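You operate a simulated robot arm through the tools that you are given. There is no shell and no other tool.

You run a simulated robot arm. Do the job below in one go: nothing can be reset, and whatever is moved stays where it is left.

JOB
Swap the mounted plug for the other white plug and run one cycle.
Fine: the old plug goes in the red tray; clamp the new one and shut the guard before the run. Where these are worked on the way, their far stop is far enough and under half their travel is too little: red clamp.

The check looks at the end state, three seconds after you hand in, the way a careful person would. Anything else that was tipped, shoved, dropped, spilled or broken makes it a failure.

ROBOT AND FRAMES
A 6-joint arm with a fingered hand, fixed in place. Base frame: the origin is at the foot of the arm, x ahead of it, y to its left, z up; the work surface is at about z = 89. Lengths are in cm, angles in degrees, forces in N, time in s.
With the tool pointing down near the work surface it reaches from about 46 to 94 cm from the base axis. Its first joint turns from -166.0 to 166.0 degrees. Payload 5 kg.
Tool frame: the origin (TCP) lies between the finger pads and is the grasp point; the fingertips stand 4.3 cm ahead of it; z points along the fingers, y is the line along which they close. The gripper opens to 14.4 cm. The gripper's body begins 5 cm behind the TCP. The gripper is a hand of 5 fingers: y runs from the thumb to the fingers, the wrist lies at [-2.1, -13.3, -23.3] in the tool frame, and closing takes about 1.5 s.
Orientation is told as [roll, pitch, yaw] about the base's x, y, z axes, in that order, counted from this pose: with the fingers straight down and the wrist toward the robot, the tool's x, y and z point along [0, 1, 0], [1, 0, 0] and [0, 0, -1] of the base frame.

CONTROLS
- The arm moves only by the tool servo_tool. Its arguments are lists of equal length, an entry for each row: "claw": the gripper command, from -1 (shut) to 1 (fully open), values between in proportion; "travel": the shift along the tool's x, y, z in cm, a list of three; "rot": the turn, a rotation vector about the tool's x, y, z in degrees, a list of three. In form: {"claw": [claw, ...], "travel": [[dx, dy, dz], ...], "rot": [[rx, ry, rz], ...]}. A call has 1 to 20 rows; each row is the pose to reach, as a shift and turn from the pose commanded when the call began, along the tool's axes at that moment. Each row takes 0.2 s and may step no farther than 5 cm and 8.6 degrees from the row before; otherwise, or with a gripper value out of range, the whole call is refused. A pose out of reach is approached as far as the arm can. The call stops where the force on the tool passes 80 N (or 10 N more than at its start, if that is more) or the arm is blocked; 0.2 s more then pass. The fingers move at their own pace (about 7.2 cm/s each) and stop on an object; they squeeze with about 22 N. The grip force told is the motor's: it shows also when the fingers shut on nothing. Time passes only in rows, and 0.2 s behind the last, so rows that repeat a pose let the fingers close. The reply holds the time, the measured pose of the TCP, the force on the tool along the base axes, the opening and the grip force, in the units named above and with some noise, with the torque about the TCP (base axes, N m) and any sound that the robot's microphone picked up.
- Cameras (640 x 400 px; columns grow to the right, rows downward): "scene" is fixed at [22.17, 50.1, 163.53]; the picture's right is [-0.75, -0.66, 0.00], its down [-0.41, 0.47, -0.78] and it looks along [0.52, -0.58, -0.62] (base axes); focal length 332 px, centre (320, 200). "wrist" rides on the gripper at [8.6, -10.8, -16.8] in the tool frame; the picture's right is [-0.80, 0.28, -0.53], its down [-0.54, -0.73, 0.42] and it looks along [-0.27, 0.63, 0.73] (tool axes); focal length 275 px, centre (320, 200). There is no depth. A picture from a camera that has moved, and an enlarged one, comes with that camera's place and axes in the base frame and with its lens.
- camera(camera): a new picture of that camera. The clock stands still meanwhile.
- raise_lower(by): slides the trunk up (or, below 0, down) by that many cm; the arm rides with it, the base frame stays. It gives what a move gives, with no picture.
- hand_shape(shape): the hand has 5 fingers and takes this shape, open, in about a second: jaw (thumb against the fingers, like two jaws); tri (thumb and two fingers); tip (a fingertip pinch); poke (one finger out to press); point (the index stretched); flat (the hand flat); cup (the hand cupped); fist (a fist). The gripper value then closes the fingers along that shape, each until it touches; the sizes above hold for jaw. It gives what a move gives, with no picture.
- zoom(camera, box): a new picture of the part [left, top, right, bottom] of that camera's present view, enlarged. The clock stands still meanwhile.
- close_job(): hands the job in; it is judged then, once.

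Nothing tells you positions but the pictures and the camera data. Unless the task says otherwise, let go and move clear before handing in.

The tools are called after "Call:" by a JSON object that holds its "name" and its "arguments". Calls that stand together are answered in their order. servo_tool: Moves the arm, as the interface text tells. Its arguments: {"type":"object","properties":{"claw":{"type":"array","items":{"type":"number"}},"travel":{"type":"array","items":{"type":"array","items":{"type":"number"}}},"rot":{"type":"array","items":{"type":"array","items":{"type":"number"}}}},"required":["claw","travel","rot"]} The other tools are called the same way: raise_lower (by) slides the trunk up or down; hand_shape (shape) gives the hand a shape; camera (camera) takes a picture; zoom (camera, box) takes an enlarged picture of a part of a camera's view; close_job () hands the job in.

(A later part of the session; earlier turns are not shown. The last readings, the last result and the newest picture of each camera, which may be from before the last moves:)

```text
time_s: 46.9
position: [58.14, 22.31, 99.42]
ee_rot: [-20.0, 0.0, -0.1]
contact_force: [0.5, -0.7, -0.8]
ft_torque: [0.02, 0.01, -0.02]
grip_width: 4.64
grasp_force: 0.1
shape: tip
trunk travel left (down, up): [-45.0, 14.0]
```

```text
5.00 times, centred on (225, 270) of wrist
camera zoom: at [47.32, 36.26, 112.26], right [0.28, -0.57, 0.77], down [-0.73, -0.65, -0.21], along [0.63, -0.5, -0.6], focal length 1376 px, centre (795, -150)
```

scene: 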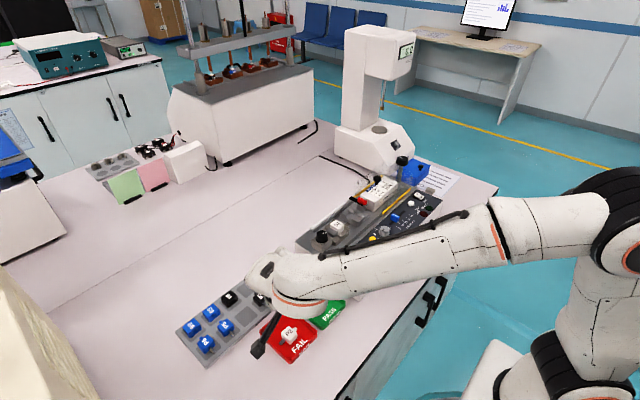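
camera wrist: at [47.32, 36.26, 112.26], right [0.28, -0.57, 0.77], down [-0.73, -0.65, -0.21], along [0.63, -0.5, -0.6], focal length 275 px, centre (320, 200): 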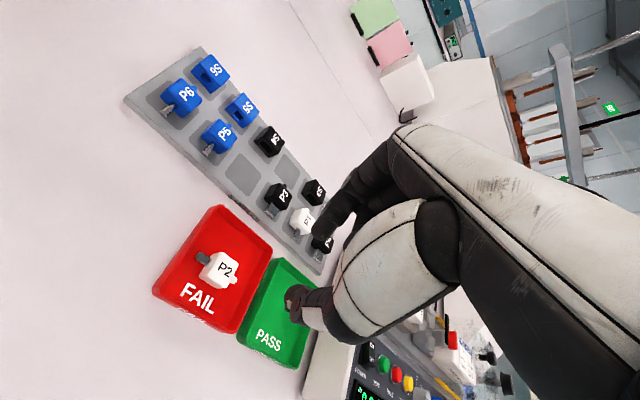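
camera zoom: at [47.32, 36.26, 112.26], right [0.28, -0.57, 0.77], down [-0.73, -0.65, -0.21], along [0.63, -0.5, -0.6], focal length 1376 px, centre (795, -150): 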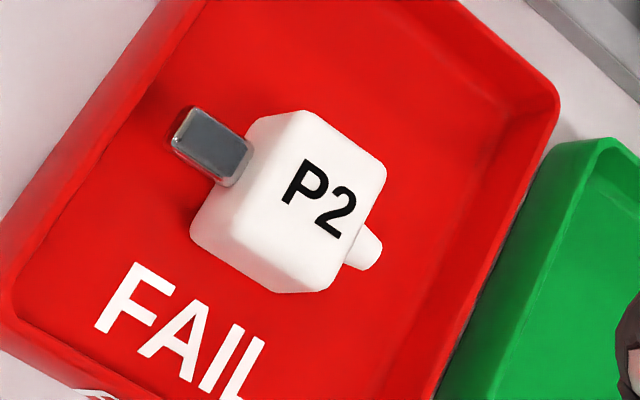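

P1 sits near (72, 13.3) with its pin toward the robot, so I'll yaw the hand +90° to get the same hand-to-plug relation I used for P2. I'll move above it first.

Call:
{"name": "servo_tool", "arguments": {"claw": [-0.35, -0.35, -0.35, -0.35, -0.35, -0.37, -0.39, -0.39, -0.39, -0.39, -0.39, -0.39, -0.39], "travel": [[-0.64, 1.04, 0.44], [-1.27, 2.08, 0.89], [-1.91, 3.12, 1.33], [-2.55, 4.17, 1.78], [-3.18, 5.21, 2.22], [-3.82, 6.25, 2.67], [-4.46, 7.29, 3.11], [-5.09, 8.33, 3.55], [-5.73, 9.38, 4.0], [-6.37, 10.42, 4.44], [-7.0, 11.46, 4.89], [-7.64, 12.5, 5.33], [-7.64, 12.5, 5.33]], "rot": [[-2.57, 0, -7.05], [-5.13, 0, -14.1], [-7.7, 0, -21.15], [-10.26, 0, -28.19], [-12.83, 0, -35.24], [-15.39, 0, -42.29], [-17.96, 0, -49.33], [-20.52, 0, -56.38], [-23.09, 0, -63.43], [-25.65, 0, -70.48], [-28.22, 0, -77.52], [-30.78, 0, -84.57], [-30.78, 0, -84.57]]}}

Call:
{"name": "camera", "arguments": {"camera": "scene"}}

Call:
{"name": "camera", "arguments": {"camera": "wrist"}}

Call:
{"name": "zoom", "arguments": {"camera": "scene", "box": [220, 220, 320, 310]}}

```text
time_s: 49.7
position: [70.91, 13.77, 97.11]
ee_rot: [-19.9, 0.0, 90.0]
contact_force: [0.0, 0.0, -0.2]
ft_torque: [0.03, -0.03, 0.03]
grip_width: 4.45
grasp_force: 0.1
shape: tip
trunk travel left (down, up): [-45.0, 14.0]
```

```text
taken
```

scene: 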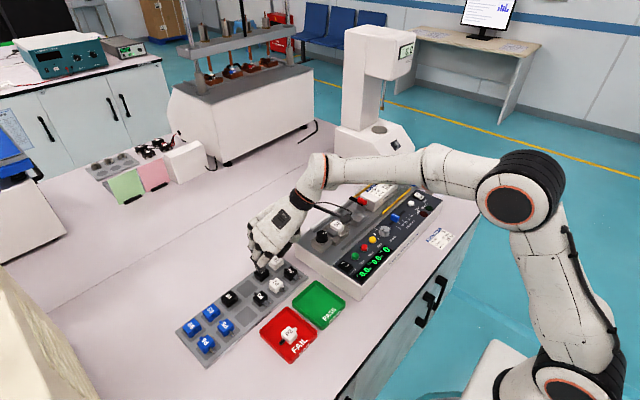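

```text
taken
camera wrist: at [57.02, 2.87, 109.8], right [0.57, 0.28, 0.77], down [0.65, -0.73, -0.21], along [0.5, 0.63, -0.6], focal length 275 px, centre (320, 200)
```

wrist: 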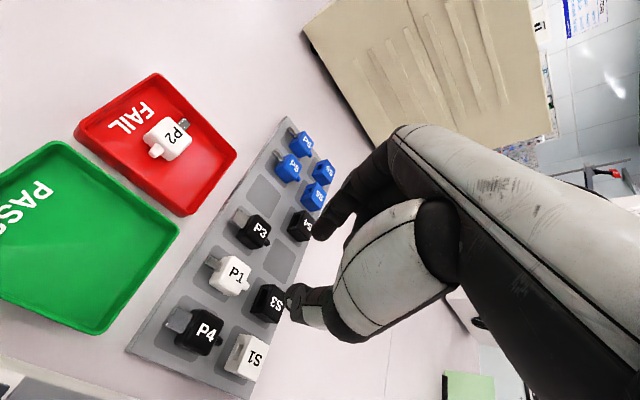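

```text
4.44 times, centred on (270, 265) of scene
camera zoom: at [22.17, 50.1, 163.53], right [-0.75, -0.66, 0.0], down [-0.41, 0.47, -0.78], along [0.52, -0.58, -0.62], focal length 1474 px, centre (542, -89)
```

zoom: 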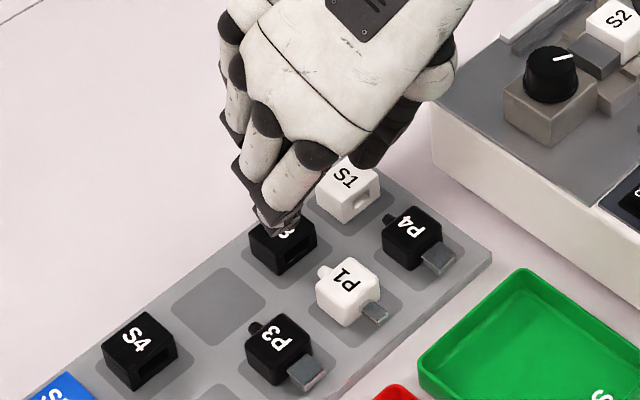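

Call:
{"name": "zoom", "arguments": {"camera": "wrist", "box": [170, 220, 290, 320]}}

Call:
{"name": "zoom", "arguments": {"camera": "scene", "box": [255, 265, 300, 305]}}

Call:
{"name": "zoom", "arguments": {"camera": "scene", "box": [265, 310, 315, 350]}}

Call:
{"name": "zoom", "arguments": {"camera": "wrist", "box": [110, 90, 230, 190]}}

```text
4.00 times, centred on (230, 270) of wrist
camera zoom: at [57.02, 2.87, 109.8], right [0.57, 0.28, 0.77], down [0.65, -0.73, -0.21], along [0.5, 0.63, -0.6], focal length 1101 px, centre (680, -80)
```

zoom: 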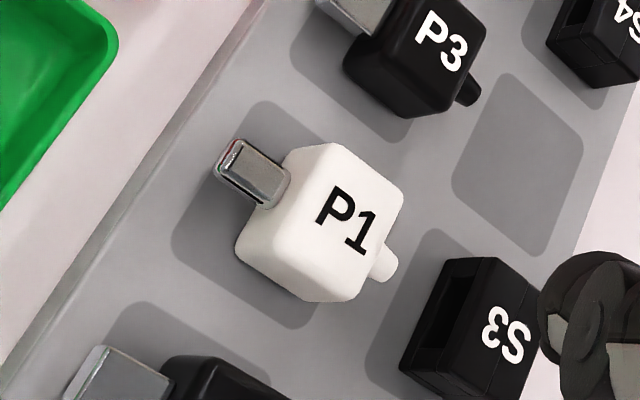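

```text
10.00 times, centred on (278, 285) of scene
camera zoom: at [22.17, 50.1, 163.53], right [-0.75, -0.66, 0.0], down [-0.41, 0.47, -0.78], along [0.52, -0.58, -0.62], focal length 3317 px, centre (745, -650)
```

zoom: 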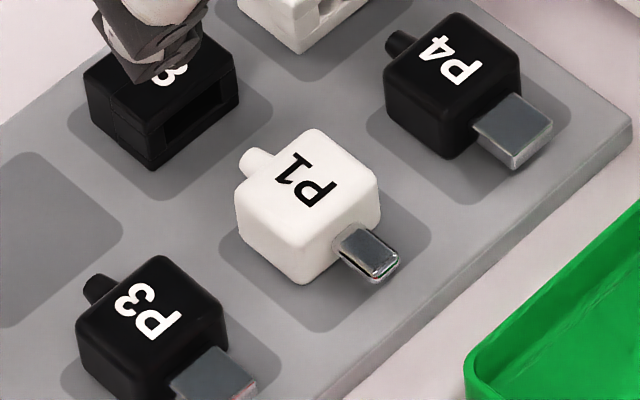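

```text
10.00 times, centred on (290, 330) of scene
camera zoom: at [22.17, 50.1, 163.53], right [-0.75, -0.66, 0.0], down [-0.41, 0.47, -0.78], along [0.52, -0.58, -0.62], focal length 3317 px, centre (620, -1100)
```

zoom: 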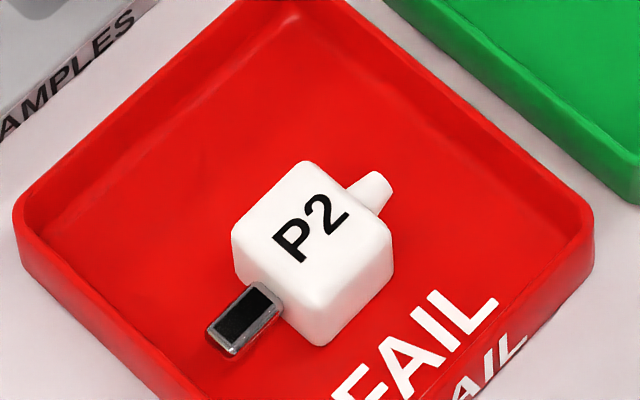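

```text
4.00 times, centred on (170, 140) of wrist
camera zoom: at [57.02, 2.87, 109.8], right [0.57, 0.28, 0.77], down [0.65, -0.73, -0.21], along [0.5, 0.63, -0.6], focal length 1101 px, centre (920, 440)
```

zoom: 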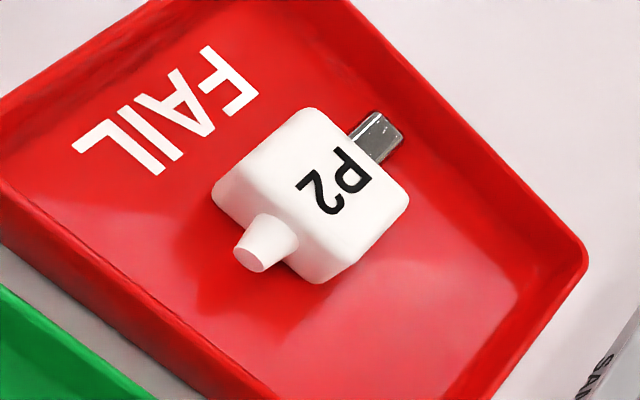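

Cross-checking against P2 in the tray, P1's centre is about (72.0, 13.25). I'll lower to just above it with the fingers flanking its free sides.

Call:
{"name": "servo_tool", "arguments": {"claw": [-0.39, -0.39, -0.39, -0.39, -0.39, -0.39, -0.39, -0.39], "travel": [[0.5, -0.2, 1.2], [1.0, -0.4, 2.5], [1.6, -0.52, 4.0], [2.2, -0.52, 5.5], [2.8, -0.52, 7.0], [3.3, -0.52, 8.3], [3.56, -0.52, 8.92], [3.56, -0.52, 8.92]], "rot": [[0, 0, 0], [0, 0, 0], [0, 0, 0], [0, 0, 0], [0, 0, 0], [0, 0, 0], [0, 0, 0], [0, 0, 0]]}}

Call:
{"name": "zoom", "arguments": {"camera": "scene", "box": [240, 240, 310, 300]}}

Call:
{"name": "zoom", "arguments": {"camera": "wrist", "box": [190, 180, 410, 340]}}

```text
time_s: 51.5
position: [70.54, 13.29, 87.52]
ee_rot: [-20.0, 0.0, 89.9]
contact_force: [-0.3, 0.7, -0.4]
ft_torque: [-0.02, 0.03, 0.02]
grip_width: 4.44
grasp_force: 0.0
shape: tip
trunk travel left (down, up): [-45.0, 14.0]
```

```text
6.67 times, centred on (275, 270) of scene
camera zoom: at [22.17, 50.1, 163.53], right [-0.75, -0.66, 0.0], down [-0.41, 0.47, -0.78], along [0.52, -0.58, -0.62], focal length 2211 px, centre (620, -267)
```

zoom: 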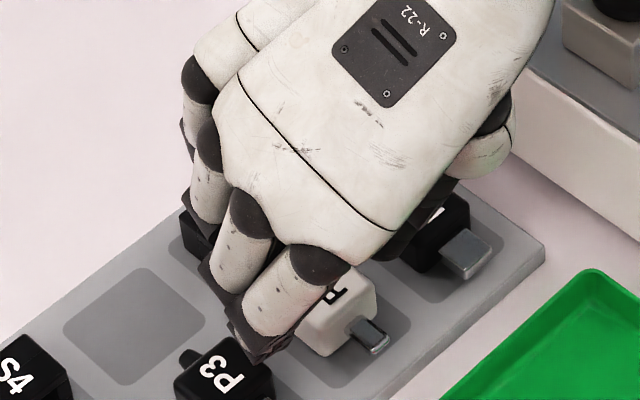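

```text
2.50 times, centred on (300, 260) of wrist
camera zoom: at [56.7, 2.38, 100.33], right [0.57, 0.28, 0.77], down [0.65, -0.73, -0.21], along [0.5, 0.63, -0.6], focal length 688 px, centre (370, 50)
```

zoom: 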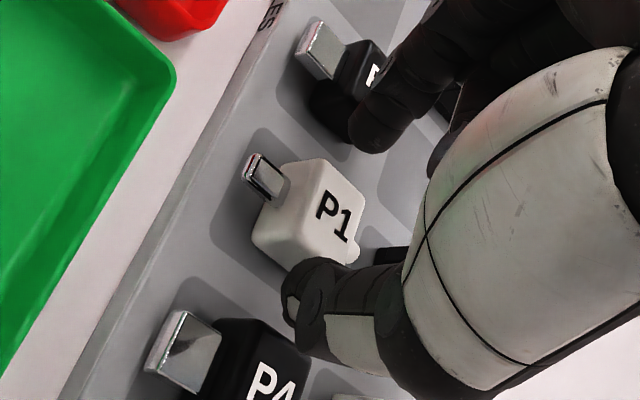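

P1 lines up with the hand almost as P2 did. I'll narrow the opening to 4 cm to stay clear of P3 and P4, shift 0.15 cm, and go down 1.2 cm.

Call:
{"name": "servo_tool", "arguments": {"claw": [-0.444, -0.444, -0.444, -0.444, -0.444, -0.444, -0.444], "travel": [[0, -0.15, 0], [0, -0.15, 0], [0.1, -0.15, 0.28], [0.21, -0.15, 0.56], [0.31, -0.15, 0.85], [0.41, -0.15, 1.13], [0.41, -0.15, 1.13]], "rot": [[0, 0, 0], [0, 0, 0], [0, 0, 0], [0, 0, 0], [0, 0, 0], [0, 0, 0], [0, 0, 0]]}}

Call:
{"name": "zoom", "arguments": {"camera": "scene", "box": [240, 240, 310, 300]}}

Call:
{"name": "zoom", "arguments": {"camera": "wrist", "box": [190, 180, 410, 340]}}

```text
time_s: 53.1
position: [70.54, 13.11, 86.15]
ee_rot: [-20.0, 0.0, 89.9]
contact_force: [-0.7, -0.5, -0.1]
ft_torque: [0.02, 0.01, 0.02]
grip_width: 4.07
grasp_force: 0.1
shape: tip
trunk travel left (down, up): [-45.0, 14.0]
```

```text
6.67 times, centred on (275, 270) of scene
camera zoom: at [22.17, 50.1, 163.53], right [-0.75, -0.66, 0.0], down [-0.41, 0.47, -0.78], along [0.52, -0.58, -0.62], focal length 2211 px, centre (620, -267)
```

zoom: 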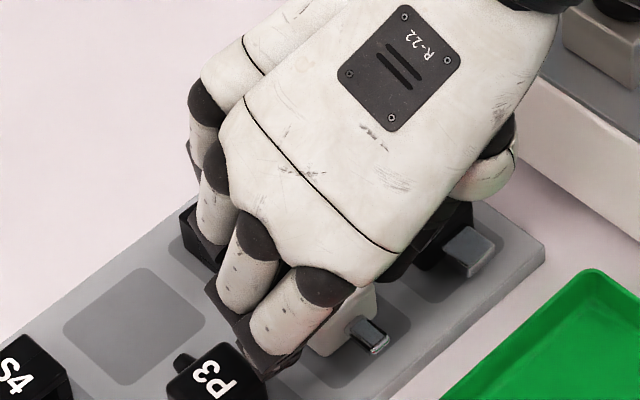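

```text
2.50 times, centred on (300, 260) of wrist
camera zoom: at [56.67, 2.29, 98.93], right [0.57, 0.28, 0.77], down [0.65, -0.73, -0.21], along [0.5, 0.63, -0.6], focal length 688 px, centre (370, 50)
```

zoom: 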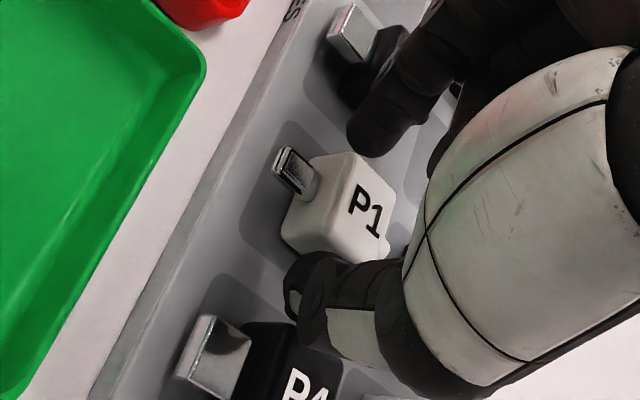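

P1 now sits in the hand view almost exactly where P2 did. I'll go down 0.15 cm and close.

Call:
{"name": "servo_tool", "arguments": {"claw": [-0.444, -0.5, -0.6, -0.7, -0.8, -0.9, -1, -1, -1], "travel": [[0.05, 0, 0.14], [0.05, 0, 0.14], [0.05, 0, 0.14], [0.05, 0, 0.14], [0.05, 0, 0.14], [0.05, 0, 0.14], [0.05, 0, 0.14], [0.05, 0, 0.14], [0.05, 0, 0.14]], "rot": [[0, 0, 0], [0, 0, 0], [0, 0, 0], [0, 0, 0], [0, 0, 0], [0, 0, 0], [0, 0, 0], [0, 0, 0], [0, 0, 0]]}}

Call:
{"name": "zoom", "arguments": {"camera": "wrist", "box": [190, 180, 410, 340]}}

Call:
{"name": "zoom", "arguments": {"camera": "scene", "box": [240, 240, 310, 300]}}

```text
time_s: 55.1
position: [70.42, 13.23, 85.95]
ee_rot: [-20.0, 0.0, 89.9]
contact_force: [0.5, -0.8, -0.6]
ft_torque: [0.01, -0.02, -0.02]
grip_width: 3.01
grasp_force: 22.5
shape: tip
trunk travel left (down, up): [-45.0, 14.0]
```

```text
2.50 times, centred on (300, 260) of wrist
camera zoom: at [56.59, 2.27, 98.81], right [0.57, 0.28, 0.77], down [0.65, -0.73, -0.21], along [0.5, 0.63, -0.6], focal length 688 px, centre (370, 50)
```

zoom: 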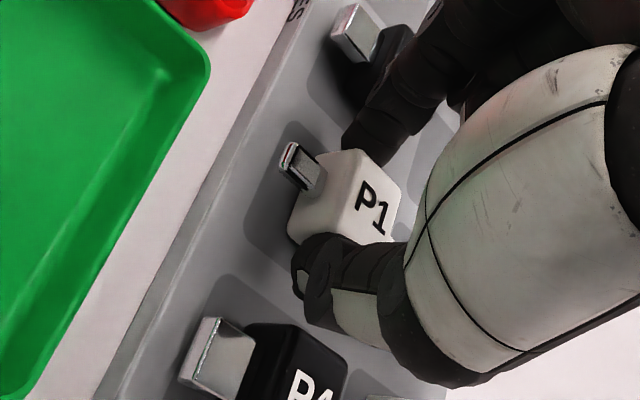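

```text
6.67 times, centred on (275, 270) of scene
camera zoom: at [22.17, 50.1, 163.53], right [-0.75, -0.66, 0.0], down [-0.41, 0.47, -0.78], along [0.52, -0.58, -0.62], focal length 2211 px, centre (620, -267)
```

zoom: 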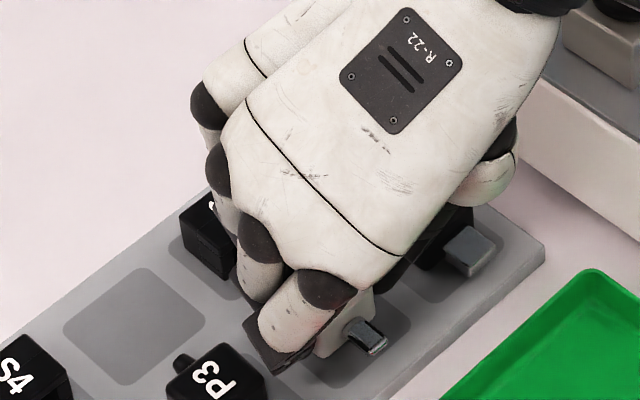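

P1 is gripped, width 3.01, in nearly the identical in-hand pose as P2. I'll lift straight up.

Call:
{"name": "servo_tool", "arguments": {"claw": [-1, -1, -1, -1, -1, -1, -1, -1, -1, -1], "travel": [[-0.1, 0, -0.28], [-0.24, 0, -0.66], [-0.51, 0, -1.41], [-1.03, 0, -2.82], [-1.71, 0, -4.7], [-2.74, 0, -7.52], [-3.76, 0, -10.34], [-4.79, 0, -13.16], [-5.81, 0, -15.98], [-5.81, 0, -15.98]], "rot": [[0, 0, 0], [0, 0, 0], [0, 0, 0], [0, 0, 0], [0, 0, 0], [0, 0, 0], [0, 0, 0], [0, 0, 0], [0, 0, 0], [0, 0, 0]]}}

Call:
{"name": "camera", "arguments": {"camera": "scene"}}

Call:
{"name": "zoom", "arguments": {"camera": "wrist", "box": [190, 180, 410, 340]}}

```text
time_s: 57.3
position: [70.48, 13.1, 102.97]
ee_rot: [-20.0, 0.1, 90.0]
contact_force: [0.0, 0.4, -0.7]
ft_torque: [-0.02, 0.04, 0.0]
grip_width: 3.02
grasp_force: 22.2
shape: tip
trunk travel left (down, up): [-45.0, 14.0]
```

```text
taken
```

scene: 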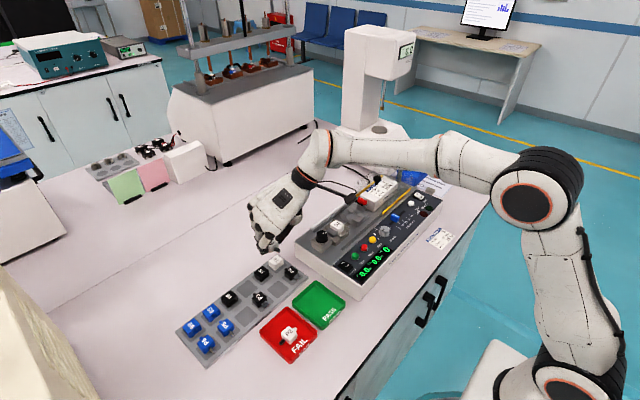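

```text
2.50 times, centred on (300, 260) of wrist
camera zoom: at [56.65, 2.21, 115.85], right [0.57, 0.28, 0.77], down [0.65, -0.73, -0.21], along [0.5, 0.63, -0.6], focal length 688 px, centre (370, 50)
```

zoom: 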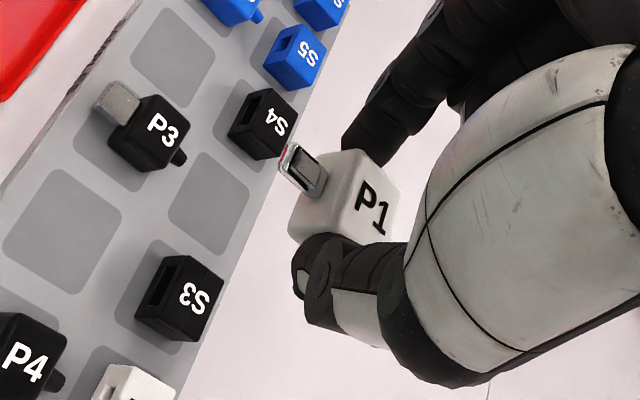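

P1 is up and the neighbours are undisturbed. I'll carry it at this height back to above the nest while turning yaw to 0, pin toward the socket.

Call:
{"name": "servo_tool", "arguments": {"claw": [-1, -1, -1, -1, -1, -1, -1, -1, -1, -1, -1, -1, -1, -1], "travel": [[0.16, -2.3, -0.06], [0.32, -4.6, -0.12], [0.49, -6.91, -0.18], [0.65, -9.21, -0.24], [0.81, -11.51, -0.29], [0.97, -13.81, -0.35], [1.13, -16.12, -0.41], [1.3, -18.42, -0.47], [1.46, -20.72, -0.53], [1.62, -23.02, -0.59], [1.78, -25.33, -0.65], [1.94, -27.63, -0.71], [2.11, -29.93, -0.77], [2.11, -29.93, -0.77]], "rot": [[2.37, 0, 6.51], [4.74, 0, 13.01], [7.1, 0, 19.52], [9.47, 0, 26.02], [11.84, 0, 32.53], [14.21, 0, 39.03], [16.57, 0, 45.54], [18.94, 0, 52.04], [21.31, 0, 58.55], [23.68, 0, 65.05], [26.04, 0, 71.56], [28.41, 0, 78.06], [30.78, 0, 84.57], [30.78, 0, 84.57]]}}

Call:
{"name": "zoom", "arguments": {"camera": "scene", "box": [325, 160, 395, 220]}}

Call:
{"name": "zoom", "arguments": {"camera": "wrist", "box": [190, 180, 410, 340]}}

```text
time_s: 60.3
position: [68.38, -16.76, 102.99]
ee_rot: [-19.9, 0.0, -0.1]
contact_force: [0.7, 0.1, -0.9]
ft_torque: [-0.01, 0.0, 0.0]
grip_width: 3.0
grasp_force: 22.0
shape: tip
trunk travel left (down, up): [-45.0, 14.0]
```

```text
6.67 times, centred on (360, 190) of scene
camera zoom: at [22.17, 50.1, 163.53], right [-0.75, -0.66, 0.0], down [-0.41, 0.47, -0.78], along [0.52, -0.58, -0.62], focal length 2211 px, centre (53, 267)
```

zoom: 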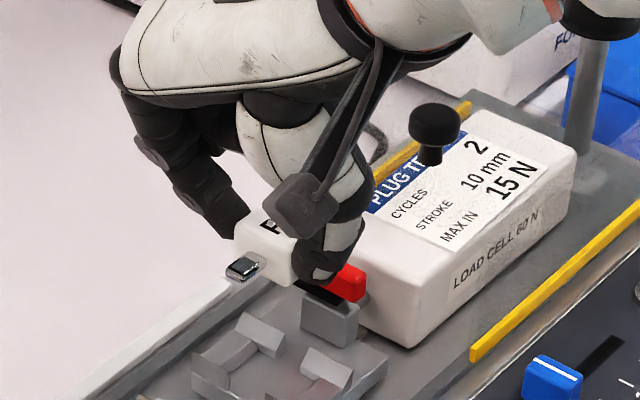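

```text
2.50 times, centred on (300, 260) of wrist
camera zoom: at [57.57, -2.92, 115.82], right [0.28, -0.57, 0.77], down [-0.73, -0.65, -0.21], along [0.63, -0.5, -0.6], focal length 688 px, centre (370, 50)
```

zoom: 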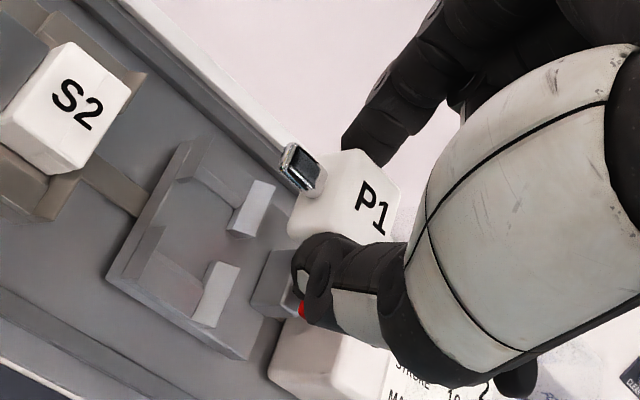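

P1 is above the nest. I'll correct x by -0.15 cm and descend to about 1 cm above seating, then check alignment.

Call:
{"name": "servo_tool", "arguments": {"claw": [-1, -1, -1, -1, -1, -1, -1], "travel": [[0.4, -0.08, 1.1], [0.85, -0.15, 2.35], [1.3, -0.15, 3.55], [1.7, -0.15, 4.65], [1.95, -0.15, 5.4], [2.12, -0.15, 5.83], [2.12, -0.15, 5.83]], "rot": [[0, 0, 0], [0, 0, 0], [0, 0, 0], [0, 0, 0], [0, 0, 0], [0, 0, 0], [0, 0, 0]]}}

Call:
{"name": "zoom", "arguments": {"camera": "scene", "box": [335, 180, 385, 225]}}

Call:
{"name": "zoom", "arguments": {"camera": "wrist", "box": [190, 180, 410, 340]}}

```text
time_s: 61.9
position: [68.09, -16.86, 96.82]
ee_rot: [-20.0, 0.0, -0.1]
contact_force: [-0.2, 0.1, 0.2]
ft_torque: [0.01, 0.01, -0.01]
grip_width: 3.0
grasp_force: 22.5
shape: tip
trunk travel left (down, up): [-45.0, 14.0]
```

```text
8.89 times, centred on (360, 202) of scene
camera zoom: at [22.17, 50.1, 163.53], right [-0.75, -0.66, 0.0], down [-0.41, 0.47, -0.78], along [0.52, -0.58, -0.62], focal length 2948 px, centre (-36, 178)
```

zoom: 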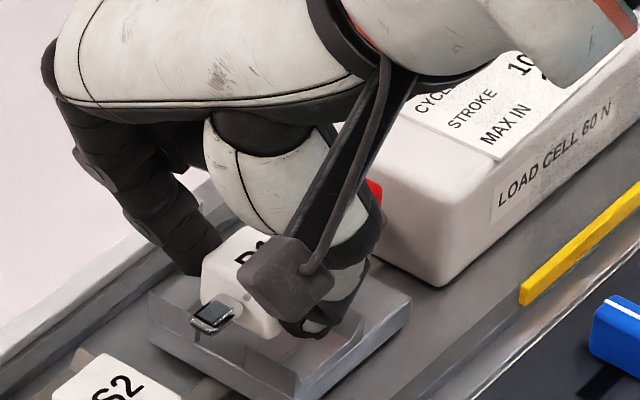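

```text
2.50 times, centred on (300, 260) of wrist
camera zoom: at [57.34, -2.93, 109.64], right [0.28, -0.57, 0.77], down [-0.73, -0.65, -0.21], along [0.63, -0.5, -0.6], focal length 688 px, centre (370, 50)
```

zoom: 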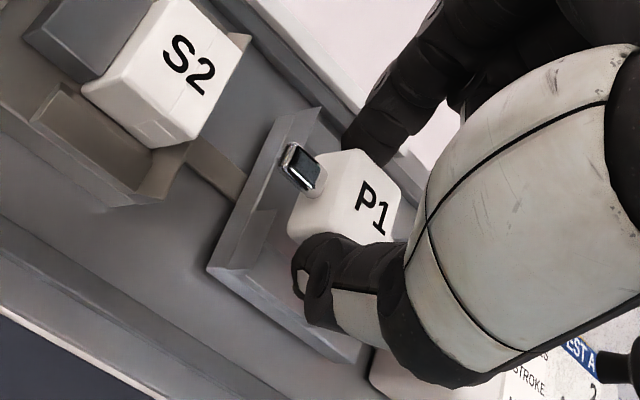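

Alignment looks right: the body sits between the wedge walls with the pin in the front gap. I'll lower in small steps, watching force.

Call:
{"name": "servo_tool", "arguments": {"claw": [-1, -1, -1, -1, -1, -1], "travel": [[0.07, 0, 0.19], [0.14, 0, 0.38], [0.21, 0, 0.56], [0.27, 0, 0.75], [0.31, 0, 0.85], [0.31, 0, 0.85]], "rot": [[0, 0, 0], [0, 0, 0], [0, 0, 0], [0, 0, 0], [0, 0, 0], [0, 0, 0]]}}

Call:
{"name": "zoom", "arguments": {"camera": "scene", "box": [335, 180, 385, 225]}}

Call:
{"name": "zoom", "arguments": {"camera": "wrist", "box": [190, 180, 410, 340]}}

```text
time_s: 63.3
position: [68.14, -16.87, 95.81]
ee_rot: [-20.0, -0.1, -0.1]
contact_force: [0.4, 0.2, -0.8]
ft_torque: [-0.01, -0.01, 0.0]
grip_width: 2.99
grasp_force: 21.7
shape: tip
trunk travel left (down, up): [-45.0, 14.0]
```

```text
8.89 times, centred on (360, 202) of scene
camera zoom: at [22.17, 50.1, 163.53], right [-0.75, -0.66, 0.0], down [-0.41, 0.47, -0.78], along [0.52, -0.58, -0.62], focal length 2948 px, centre (-36, 178)
```

zoom: 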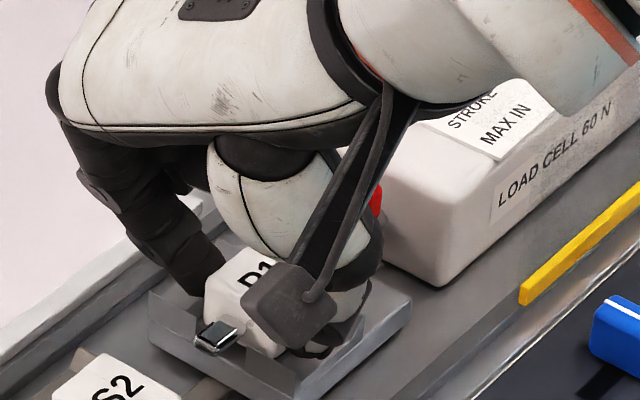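

```text
2.50 times, centred on (300, 260) of wrist
camera zoom: at [57.27, -3.11, 108.59], right [0.28, -0.57, 0.77], down [-0.73, -0.65, -0.21], along [0.63, -0.5, -0.6], focal length 688 px, centre (370, 50)
```

zoom: 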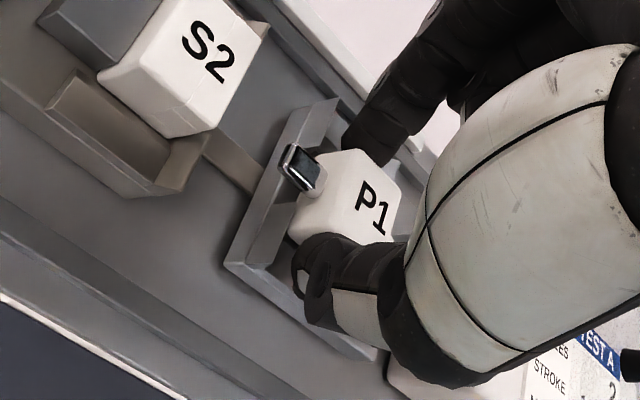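

Call:
{"name": "servo_tool", "arguments": {"claw": [-1, -1, -1, -1], "travel": [[0.09, 0.06, -0.03], [0.14, 0.06, 0.1], [0.19, 0.06, 0.24], [0.19, 0.06, 0.24]], "rot": [[0, 0, 0], [0, 0, 0], [0, 0, 0], [0, 0, 0]]}}

Call:
{"name": "zoom", "arguments": {"camera": "wrist", "box": [190, 180, 410, 340]}}

Call:
{"name": "zoom", "arguments": {"camera": "scene", "box": [335, 180, 385, 225]}}

```text
time_s: 64.3
position: [68.33, -16.8, 95.49]
ee_rot: [-20.0, -0.1, 0.0]
contact_force: [3.7, -1.5, 3.6]
ft_torque: [-0.1, -0.06, 0.0]
grip_width: 2.98
grasp_force: 22.1
shape: tip
trunk travel left (down, up): [-45.0, 14.0]
```

```text
2.50 times, centred on (300, 260) of wrist
camera zoom: at [57.33, -2.93, 108.38], right [0.28, -0.57, 0.77], down [-0.73, -0.65, -0.21], along [0.63, -0.5, -0.6], focal length 688 px, centre (370, 50)
```

zoom: 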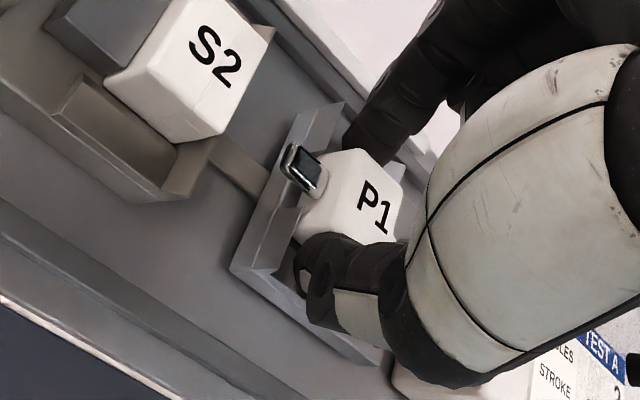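

```text
8.89 times, centred on (360, 202) of scene
camera zoom: at [22.17, 50.1, 163.53], right [-0.75, -0.66, 0.0], down [-0.41, 0.47, -0.78], along [0.52, -0.58, -0.62], focal length 2948 px, centre (-36, 178)
```

zoom: 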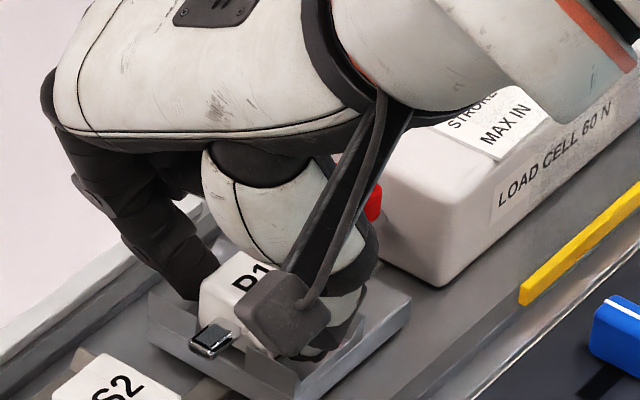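

Light contact, 4 N, at the same height P2 was seated, so P1 appears to be in the pocket. I'll press 0.1 cm more to confirm before releasing.

Call:
{"name": "servo_tool", "arguments": {"claw": [-1, -1, -1], "travel": [[0.02, -0.03, 0.05], [0.04, -0.05, 0.1], [0.04, -0.05, 0.1]], "rot": [[0, 0, 0], [0, 0, 0], [0, 0, 0]]}}

Call:
{"name": "zoom", "arguments": {"camera": "scene", "box": [335, 190, 375, 225]}}

```text
time_s: 65.1
position: [68.2, -16.81, 95.53]
ee_rot: [-20.0, -0.1, 0.0]
contact_force: [5.5, 0.8, 5.1]
ft_torque: [-0.06, -0.12, 0.04]
grip_width: 3.01
grasp_force: 22.0
shape: tip
trunk travel left (down, up): [-45.0, 14.0]
```

```text
11.43 times, centred on (355, 208) of scene
camera zoom: at [22.17, 50.1, 163.53], right [-0.75, -0.66, 0.0], down [-0.41, 0.47, -0.78], along [0.52, -0.58, -0.62], focal length 3791 px, centre (-80, 114)
```

zoom: 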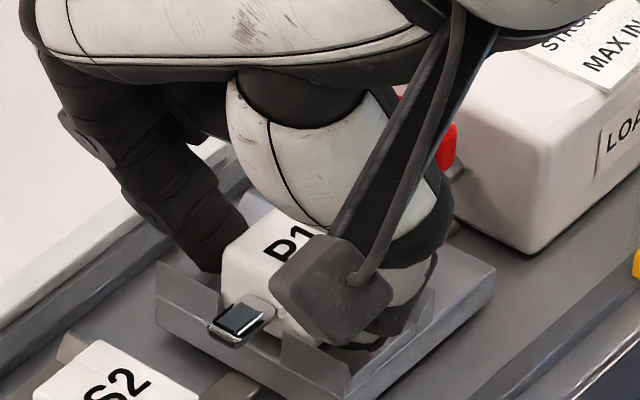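

Call:
{"name": "servo_tool", "arguments": {"claw": [-1, -1, -1], "travel": [[0, 0.07, 0], [0, 0.15, 0], [0, 0.15, 0]], "rot": [[0, 0, 0], [0, 0, 0], [0, 0, 0]]}}

Call:
{"name": "zoom", "arguments": {"camera": "wrist", "box": [230, 210, 350, 300]}}

```text
time_s: 65.9
position: [68.41, -16.73, 95.5]
ee_rot: [-20.0, 0.0, -0.1]
contact_force: [2.2, 0.2, 6.7]
ft_torque: [-0.12, -0.04, -0.03]
grip_width: 3.06
grasp_force: 22.2
shape: tip
trunk travel left (down, up): [-45.0, 14.0]
```

```text
4.44 times, centred on (290, 255) of wrist
camera zoom: at [57.35, -2.92, 108.32], right [0.28, -0.57, 0.77], down [-0.73, -0.65, -0.21], along [0.63, -0.5, -0.6], focal length 1224 px, centre (453, -44)
```

zoom: 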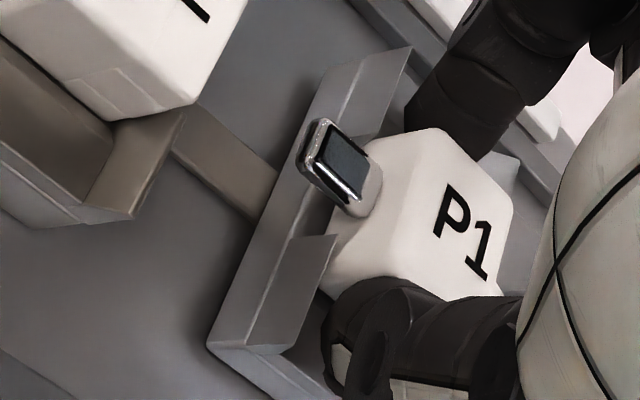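

The plug is bearing on the nest with 6 N down and little side force. I'll release and check that it's seated.

Call:
{"name": "servo_tool", "arguments": {"claw": [-0.8, -0.6, -0.5, -0.4, -0.35, -0.35, -0.35], "travel": [[0, 0, 0], [0, 0, 0], [0, 0, 0], [0, 0, 0], [0, 0, 0], [0, 0, 0], [0, 0, 0]], "rot": [[0, 0, 0], [0, 0, 0], [0, 0, 0], [0, 0, 0], [0, 0, 0], [0, 0, 0], [0, 0, 0]]}}

Call:
{"name": "zoom", "arguments": {"camera": "wrist", "box": [230, 210, 350, 300]}}

Call:
{"name": "zoom", "arguments": {"camera": "scene", "box": [335, 190, 375, 225]}}

```text
time_s: 67.5
position: [68.22, -16.77, 95.55]
ee_rot: [-20.0, 0.1, 0.0]
contact_force: [-1.3, 0.8, 3.3]
ft_torque: [-0.03, -0.07, -0.03]
grip_width: 4.59
grasp_force: 0.0
shape: tip
trunk travel left (down, up): [-45.0, 14.0]
```

```text
4.44 times, centred on (290, 255) of wrist
camera zoom: at [57.34, -2.91, 108.28], right [0.28, -0.57, 0.77], down [-0.73, -0.65, -0.21], along [0.63, -0.5, -0.6], focal length 1224 px, centre (453, -44)
```

zoom: 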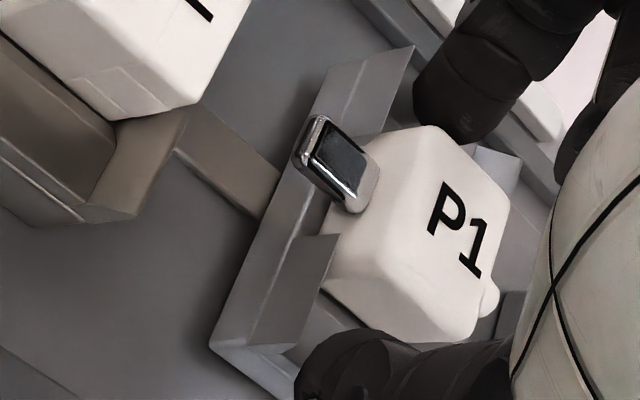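

```text
11.43 times, centred on (355, 208) of scene
camera zoom: at [22.17, 50.1, 163.53], right [-0.75, -0.66, 0.0], down [-0.41, 0.47, -0.78], along [0.52, -0.58, -0.62], focal length 3791 px, centre (-80, 114)
```

zoom: 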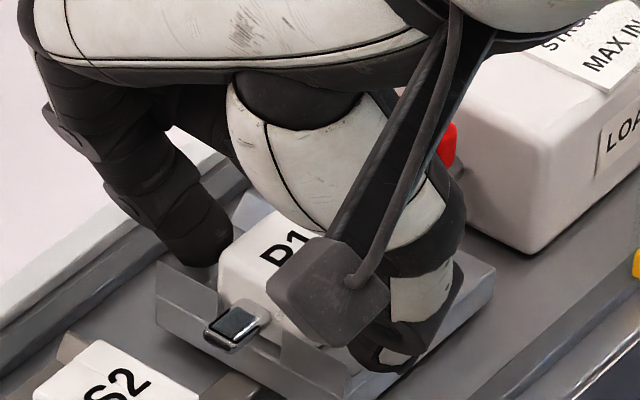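

P1 is released in the nest. I'll rise clear to inspect how it sits.

Call:
{"name": "servo_tool", "arguments": {"claw": [-0.35, -0.35, -0.35, -0.35, -0.35, -0.35, -0.35], "travel": [[-0.17, 0, -0.47], [-0.51, 0, -1.41], [-1.03, 0, -2.82], [-1.71, 0, -4.7], [-2.74, 0, -7.52], [-3.76, 0, -10.34], [-3.76, 0, -10.34]], "rot": [[0, 0, 0], [0, 0, 0], [0, 0, 0], [0, 0, 0], [0, 0, 0], [0, 0, 0], [0, 0, 0]]}}

Call:
{"name": "zoom", "arguments": {"camera": "scene", "box": [346, 195, 378, 226]}}

Call:
{"name": "zoom", "arguments": {"camera": "wrist", "box": [210, 210, 340, 300]}}

```text
time_s: 69.1
position: [68.28, -16.94, 106.43]
ee_rot: [-20.0, 0.0, 0.0]
contact_force: [-0.4, -0.5, -0.1]
ft_torque: [-0.02, -0.02, -0.01]
grip_width: 4.64
grasp_force: 0.0
shape: tip
trunk travel left (down, up): [-45.0, 14.0]
```

```text
12.90 times, centred on (362, 210) of scene
camera zoom: at [22.17, 50.1, 163.53], right [-0.75, -0.66, 0.0], down [-0.41, 0.47, -0.78], along [0.52, -0.58, -0.62], focal length 4280 px, centre (-222, 64)
```

zoom: 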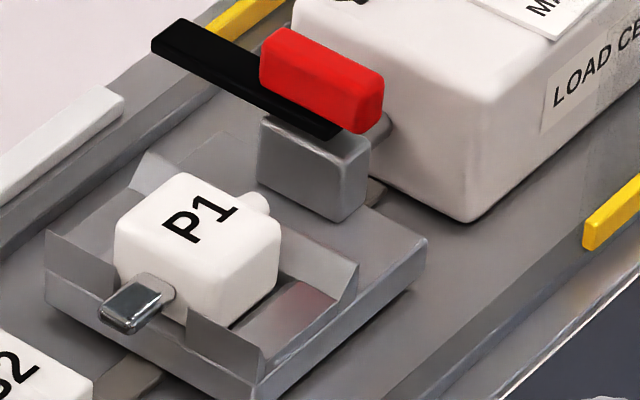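

```text
4.44 times, centred on (275, 255) of wrist
camera zoom: at [57.34, -3.05, 119.35], right [0.28, -0.57, 0.77], down [-0.73, -0.65, -0.21], along [0.63, -0.5, -0.6], focal length 1224 px, centre (520, -44)
```

zoom: 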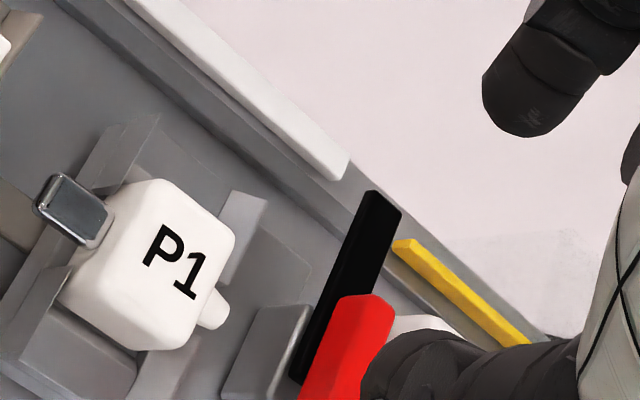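

P1 sits exactly as P2 did. Next I'll re-grip the red handle: yaw to -90° above it first.

Call:
{"name": "servo_tool", "arguments": {"claw": [-0.4, -0.5, -0.6, -0.667, -0.667, -0.667, -0.667, -0.667, -0.667, -0.667, -0.667, -0.667, -0.667], "travel": [[-0.53, 0.21, 0.19], [-1.05, 0.41, 0.38], [-1.58, 0.62, 0.57], [-2.1, 0.82, 0.76], [-2.63, 1.03, 0.95], [-3.16, 1.24, 1.15], [-3.68, 1.44, 1.34], [-4.21, 1.65, 1.53], [-4.73, 1.85, 1.72], [-5.26, 2.06, 1.91], [-5.78, 2.26, 2.1], [-6.31, 2.47, 2.29], [-6.31, 2.47, 2.29]], "rot": [[2.57, 0, 7.05], [5.13, 0, 14.1], [7.7, 0, 21.15], [10.26, 0, 28.19], [12.83, 0, 35.24], [15.39, 0, 42.29], [17.96, 0, 49.33], [20.52, 0, 56.38], [23.09, 0, 63.43], [25.65, 0, 70.48], [28.22, 0, 77.52], [30.78, 0, 84.57], [30.78, 0, 84.57]]}}

Call:
{"name": "zoom", "arguments": {"camera": "scene", "box": [335, 160, 395, 220]}}

Call:
{"name": "zoom", "arguments": {"camera": "wrist", "box": [170, 160, 390, 340]}}

```text
time_s: 71.9
position: [70.72, -23.49, 106.61]
ee_rot: [-20.0, -0.1, -90.0]
contact_force: [0.0, 0.8, 0.1]
ft_torque: [0.02, 0.05, 0.0]
grip_width: 2.41
grasp_force: 0.0
shape: tip
trunk travel left (down, up): [-45.0, 14.0]
```

```text
6.67 times, centred on (365, 190) of scene
camera zoom: at [22.17, 50.1, 163.53], right [-0.75, -0.66, 0.0], down [-0.41, 0.47, -0.78], along [0.52, -0.58, -0.62], focal length 2211 px, centre (20, 267)
```

zoom: 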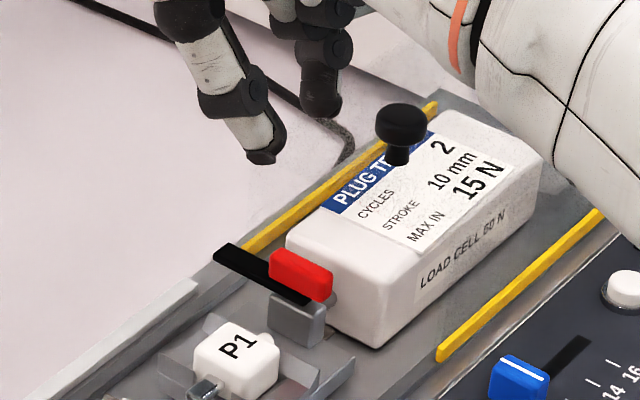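

```text
2.22 times, centred on (280, 250) of wrist
camera zoom: at [84.63, -12.6, 119.31], right [-0.57, -0.28, 0.77], down [-0.65, 0.73, -0.21], along [-0.5, -0.63, -0.6], focal length 612 px, centre (409, 89)
```

zoom: 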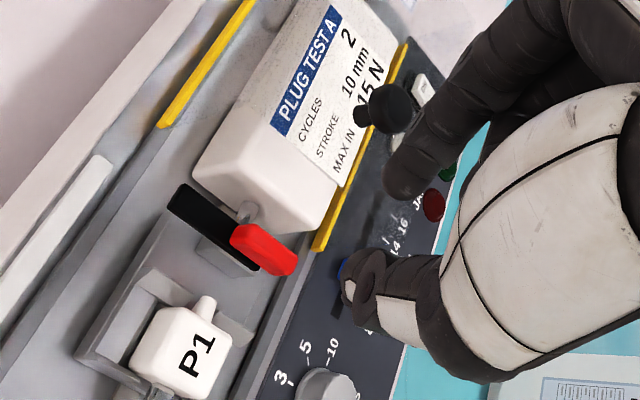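

The fingers are above the handle with the right orientation. I'll descend most of the way and check the straddle.

Call:
{"name": "servo_tool", "arguments": {"claw": [-0.667, -0.667, -0.667, -0.667, -0.667, -0.667], "travel": [[0.6, 0.05, 1.65], [1.2, 0.05, 3.3], [1.8, 0.05, 4.95], [2.3, 0.05, 6.3], [2.6, 0.05, 7.1], [2.6, 0.05, 7.1]], "rot": [[0, 0, 0], [0, 0, 0], [0, 0, 0], [0, 0, 0], [0, 0, 0], [0, 0, 0]]}}

Call:
{"name": "zoom", "arguments": {"camera": "scene", "box": [345, 170, 395, 215]}}

Call:
{"name": "zoom", "arguments": {"camera": "wrist", "box": [190, 180, 410, 340]}}

```text
time_s: 73.3
position: [70.91, -23.44, 98.88]
ee_rot: [-20.0, 0.0, -90.0]
contact_force: [-0.3, 5.3, 3.6]
ft_torque: [-0.1, 0.03, -0.01]
grip_width: 2.33
grasp_force: 0.1
shape: tip
trunk travel left (down, up): [-45.0, 14.0]
```

```text
8.89 times, centred on (370, 192) of scene
camera zoom: at [22.17, 50.1, 163.53], right [-0.75, -0.66, 0.0], down [-0.41, 0.47, -0.78], along [0.52, -0.58, -0.62], focal length 2948 px, centre (-124, 267)
```

zoom: 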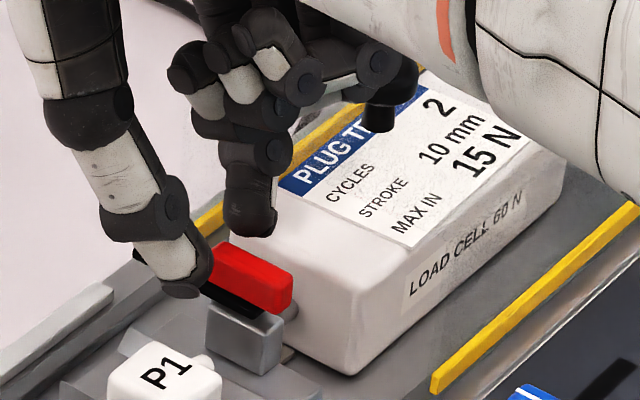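

```text
2.50 times, centred on (300, 260) of wrist
camera zoom: at [84.64, -12.48, 111.75], right [-0.57, -0.28, 0.77], down [-0.65, 0.73, -0.21], along [-0.5, -0.63, -0.6], focal length 688 px, centre (370, 50)
```

zoom: 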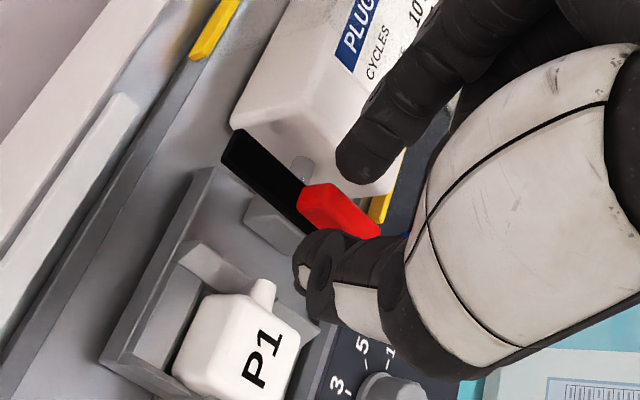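

The index is brushing the load cell's front edge (5 N). I'll back up 1 cm, narrow the opening to 1.6 cm, and re-centre slightly toward +y before going down.

Call:
{"name": "servo_tool", "arguments": {"claw": [-0.667, -0.778, -0.778, -0.778, -0.778], "travel": [[-0.34, -0.05, -0.94], [-0.34, -0.1, -0.94], [-0.34, -0.1, -0.94], [-0.34, -0.1, -0.94], [-0.34, -0.1, -0.94]], "rot": [[0, 0, 0], [0, 0, 0], [0, 0, 0], [0, 0, 0], [0, 0, 0]]}}

Call:
{"name": "zoom", "arguments": {"camera": "wrist", "box": [190, 180, 410, 340]}}

Call:
{"name": "zoom", "arguments": {"camera": "scene", "box": [345, 170, 395, 215]}}

```text
time_s: 74.5
position: [70.8, -23.28, 100.01]
ee_rot: [-20.0, 0.0, -90.1]
contact_force: [0.2, -0.6, 0.2]
ft_torque: [0.0, 0.0, 0.02]
grip_width: 1.63
grasp_force: 0.0
shape: tip
trunk travel left (down, up): [-45.0, 14.0]
```

```text
2.50 times, centred on (300, 260) of wrist
camera zoom: at [84.61, -12.52, 112.78], right [-0.57, -0.28, 0.77], down [-0.65, 0.73, -0.21], along [-0.5, -0.63, -0.6], focal length 688 px, centre (370, 50)
```

zoom: 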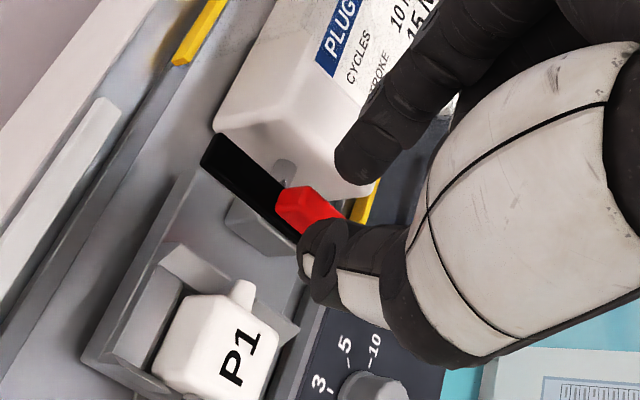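

```text
8.89 times, centred on (370, 192) of scene
camera zoom: at [22.17, 50.1, 163.53], right [-0.75, -0.66, 0.0], down [-0.41, 0.47, -0.78], along [0.52, -0.58, -0.62], focal length 2948 px, centre (-124, 267)
```

zoom: 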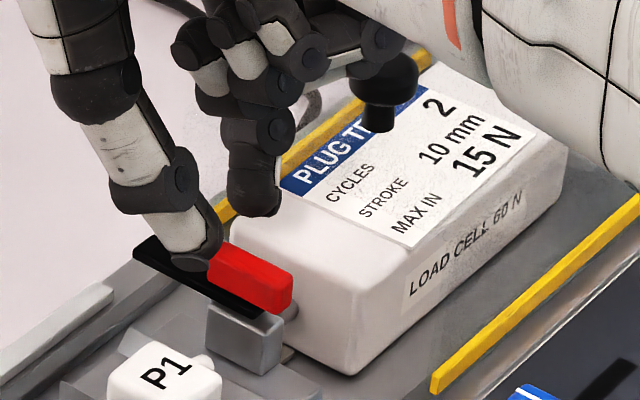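

The straddle is clean now with no contact. I'll descend the remaining 2.8 cm in small steps.

Call:
{"name": "servo_tool", "arguments": {"claw": [-0.778, -0.778, -0.778, -0.778, -0.778, -0.778], "travel": [[0.2, 0, 0.56], [0.41, 0, 1.13], [0.6, 0, 1.65], [0.79, 0, 2.16], [0.96, 0, 2.63], [0.96, 0, 2.63]], "rot": [[0, 0, 0], [0, 0, 0], [0, 0, 0], [0, 0, 0], [0, 0, 0], [0, 0, 0]]}}

Call:
{"name": "zoom", "arguments": {"camera": "wrist", "box": [190, 180, 410, 340]}}

Call:
{"name": "zoom", "arguments": {"camera": "scene", "box": [345, 170, 395, 215]}}

```text
time_s: 75.9
position: [70.78, -23.11, 97.37]
ee_rot: [-19.8, 0.0, -89.9]
contact_force: [2.4, 9.2, 9.6]
ft_torque: [-0.4, -0.02, 0.1]
grip_width: 1.51
grasp_force: 0.0
shape: tip
trunk travel left (down, up): [-45.0, 14.0]
```

```text
2.50 times, centred on (300, 260) of wrist
camera zoom: at [84.6, -12.39, 110.21], right [-0.57, -0.28, 0.77], down [-0.65, 0.73, -0.21], along [-0.5, -0.63, -0.6], focal length 688 px, centre (370, 50)
```

zoom: 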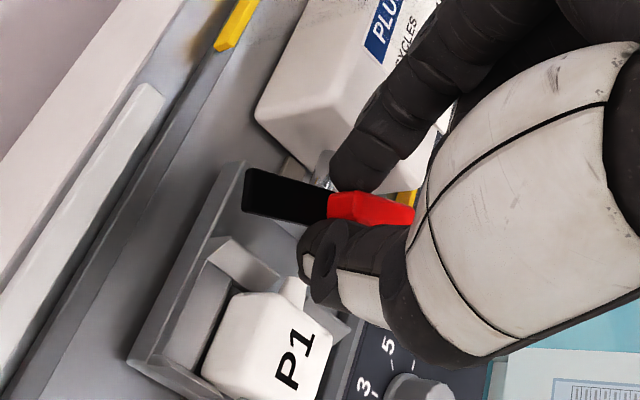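

```text
8.89 times, centred on (370, 192) of scene
camera zoom: at [22.17, 50.1, 163.53], right [-0.75, -0.66, 0.0], down [-0.41, 0.47, -0.78], along [0.52, -0.58, -0.62], focal length 2948 px, centre (-124, 267)
```

zoom: 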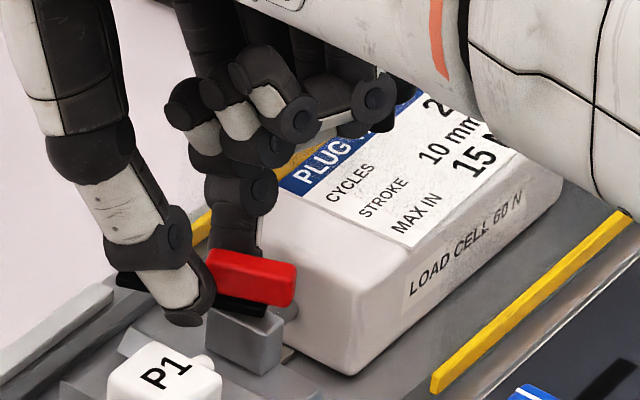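

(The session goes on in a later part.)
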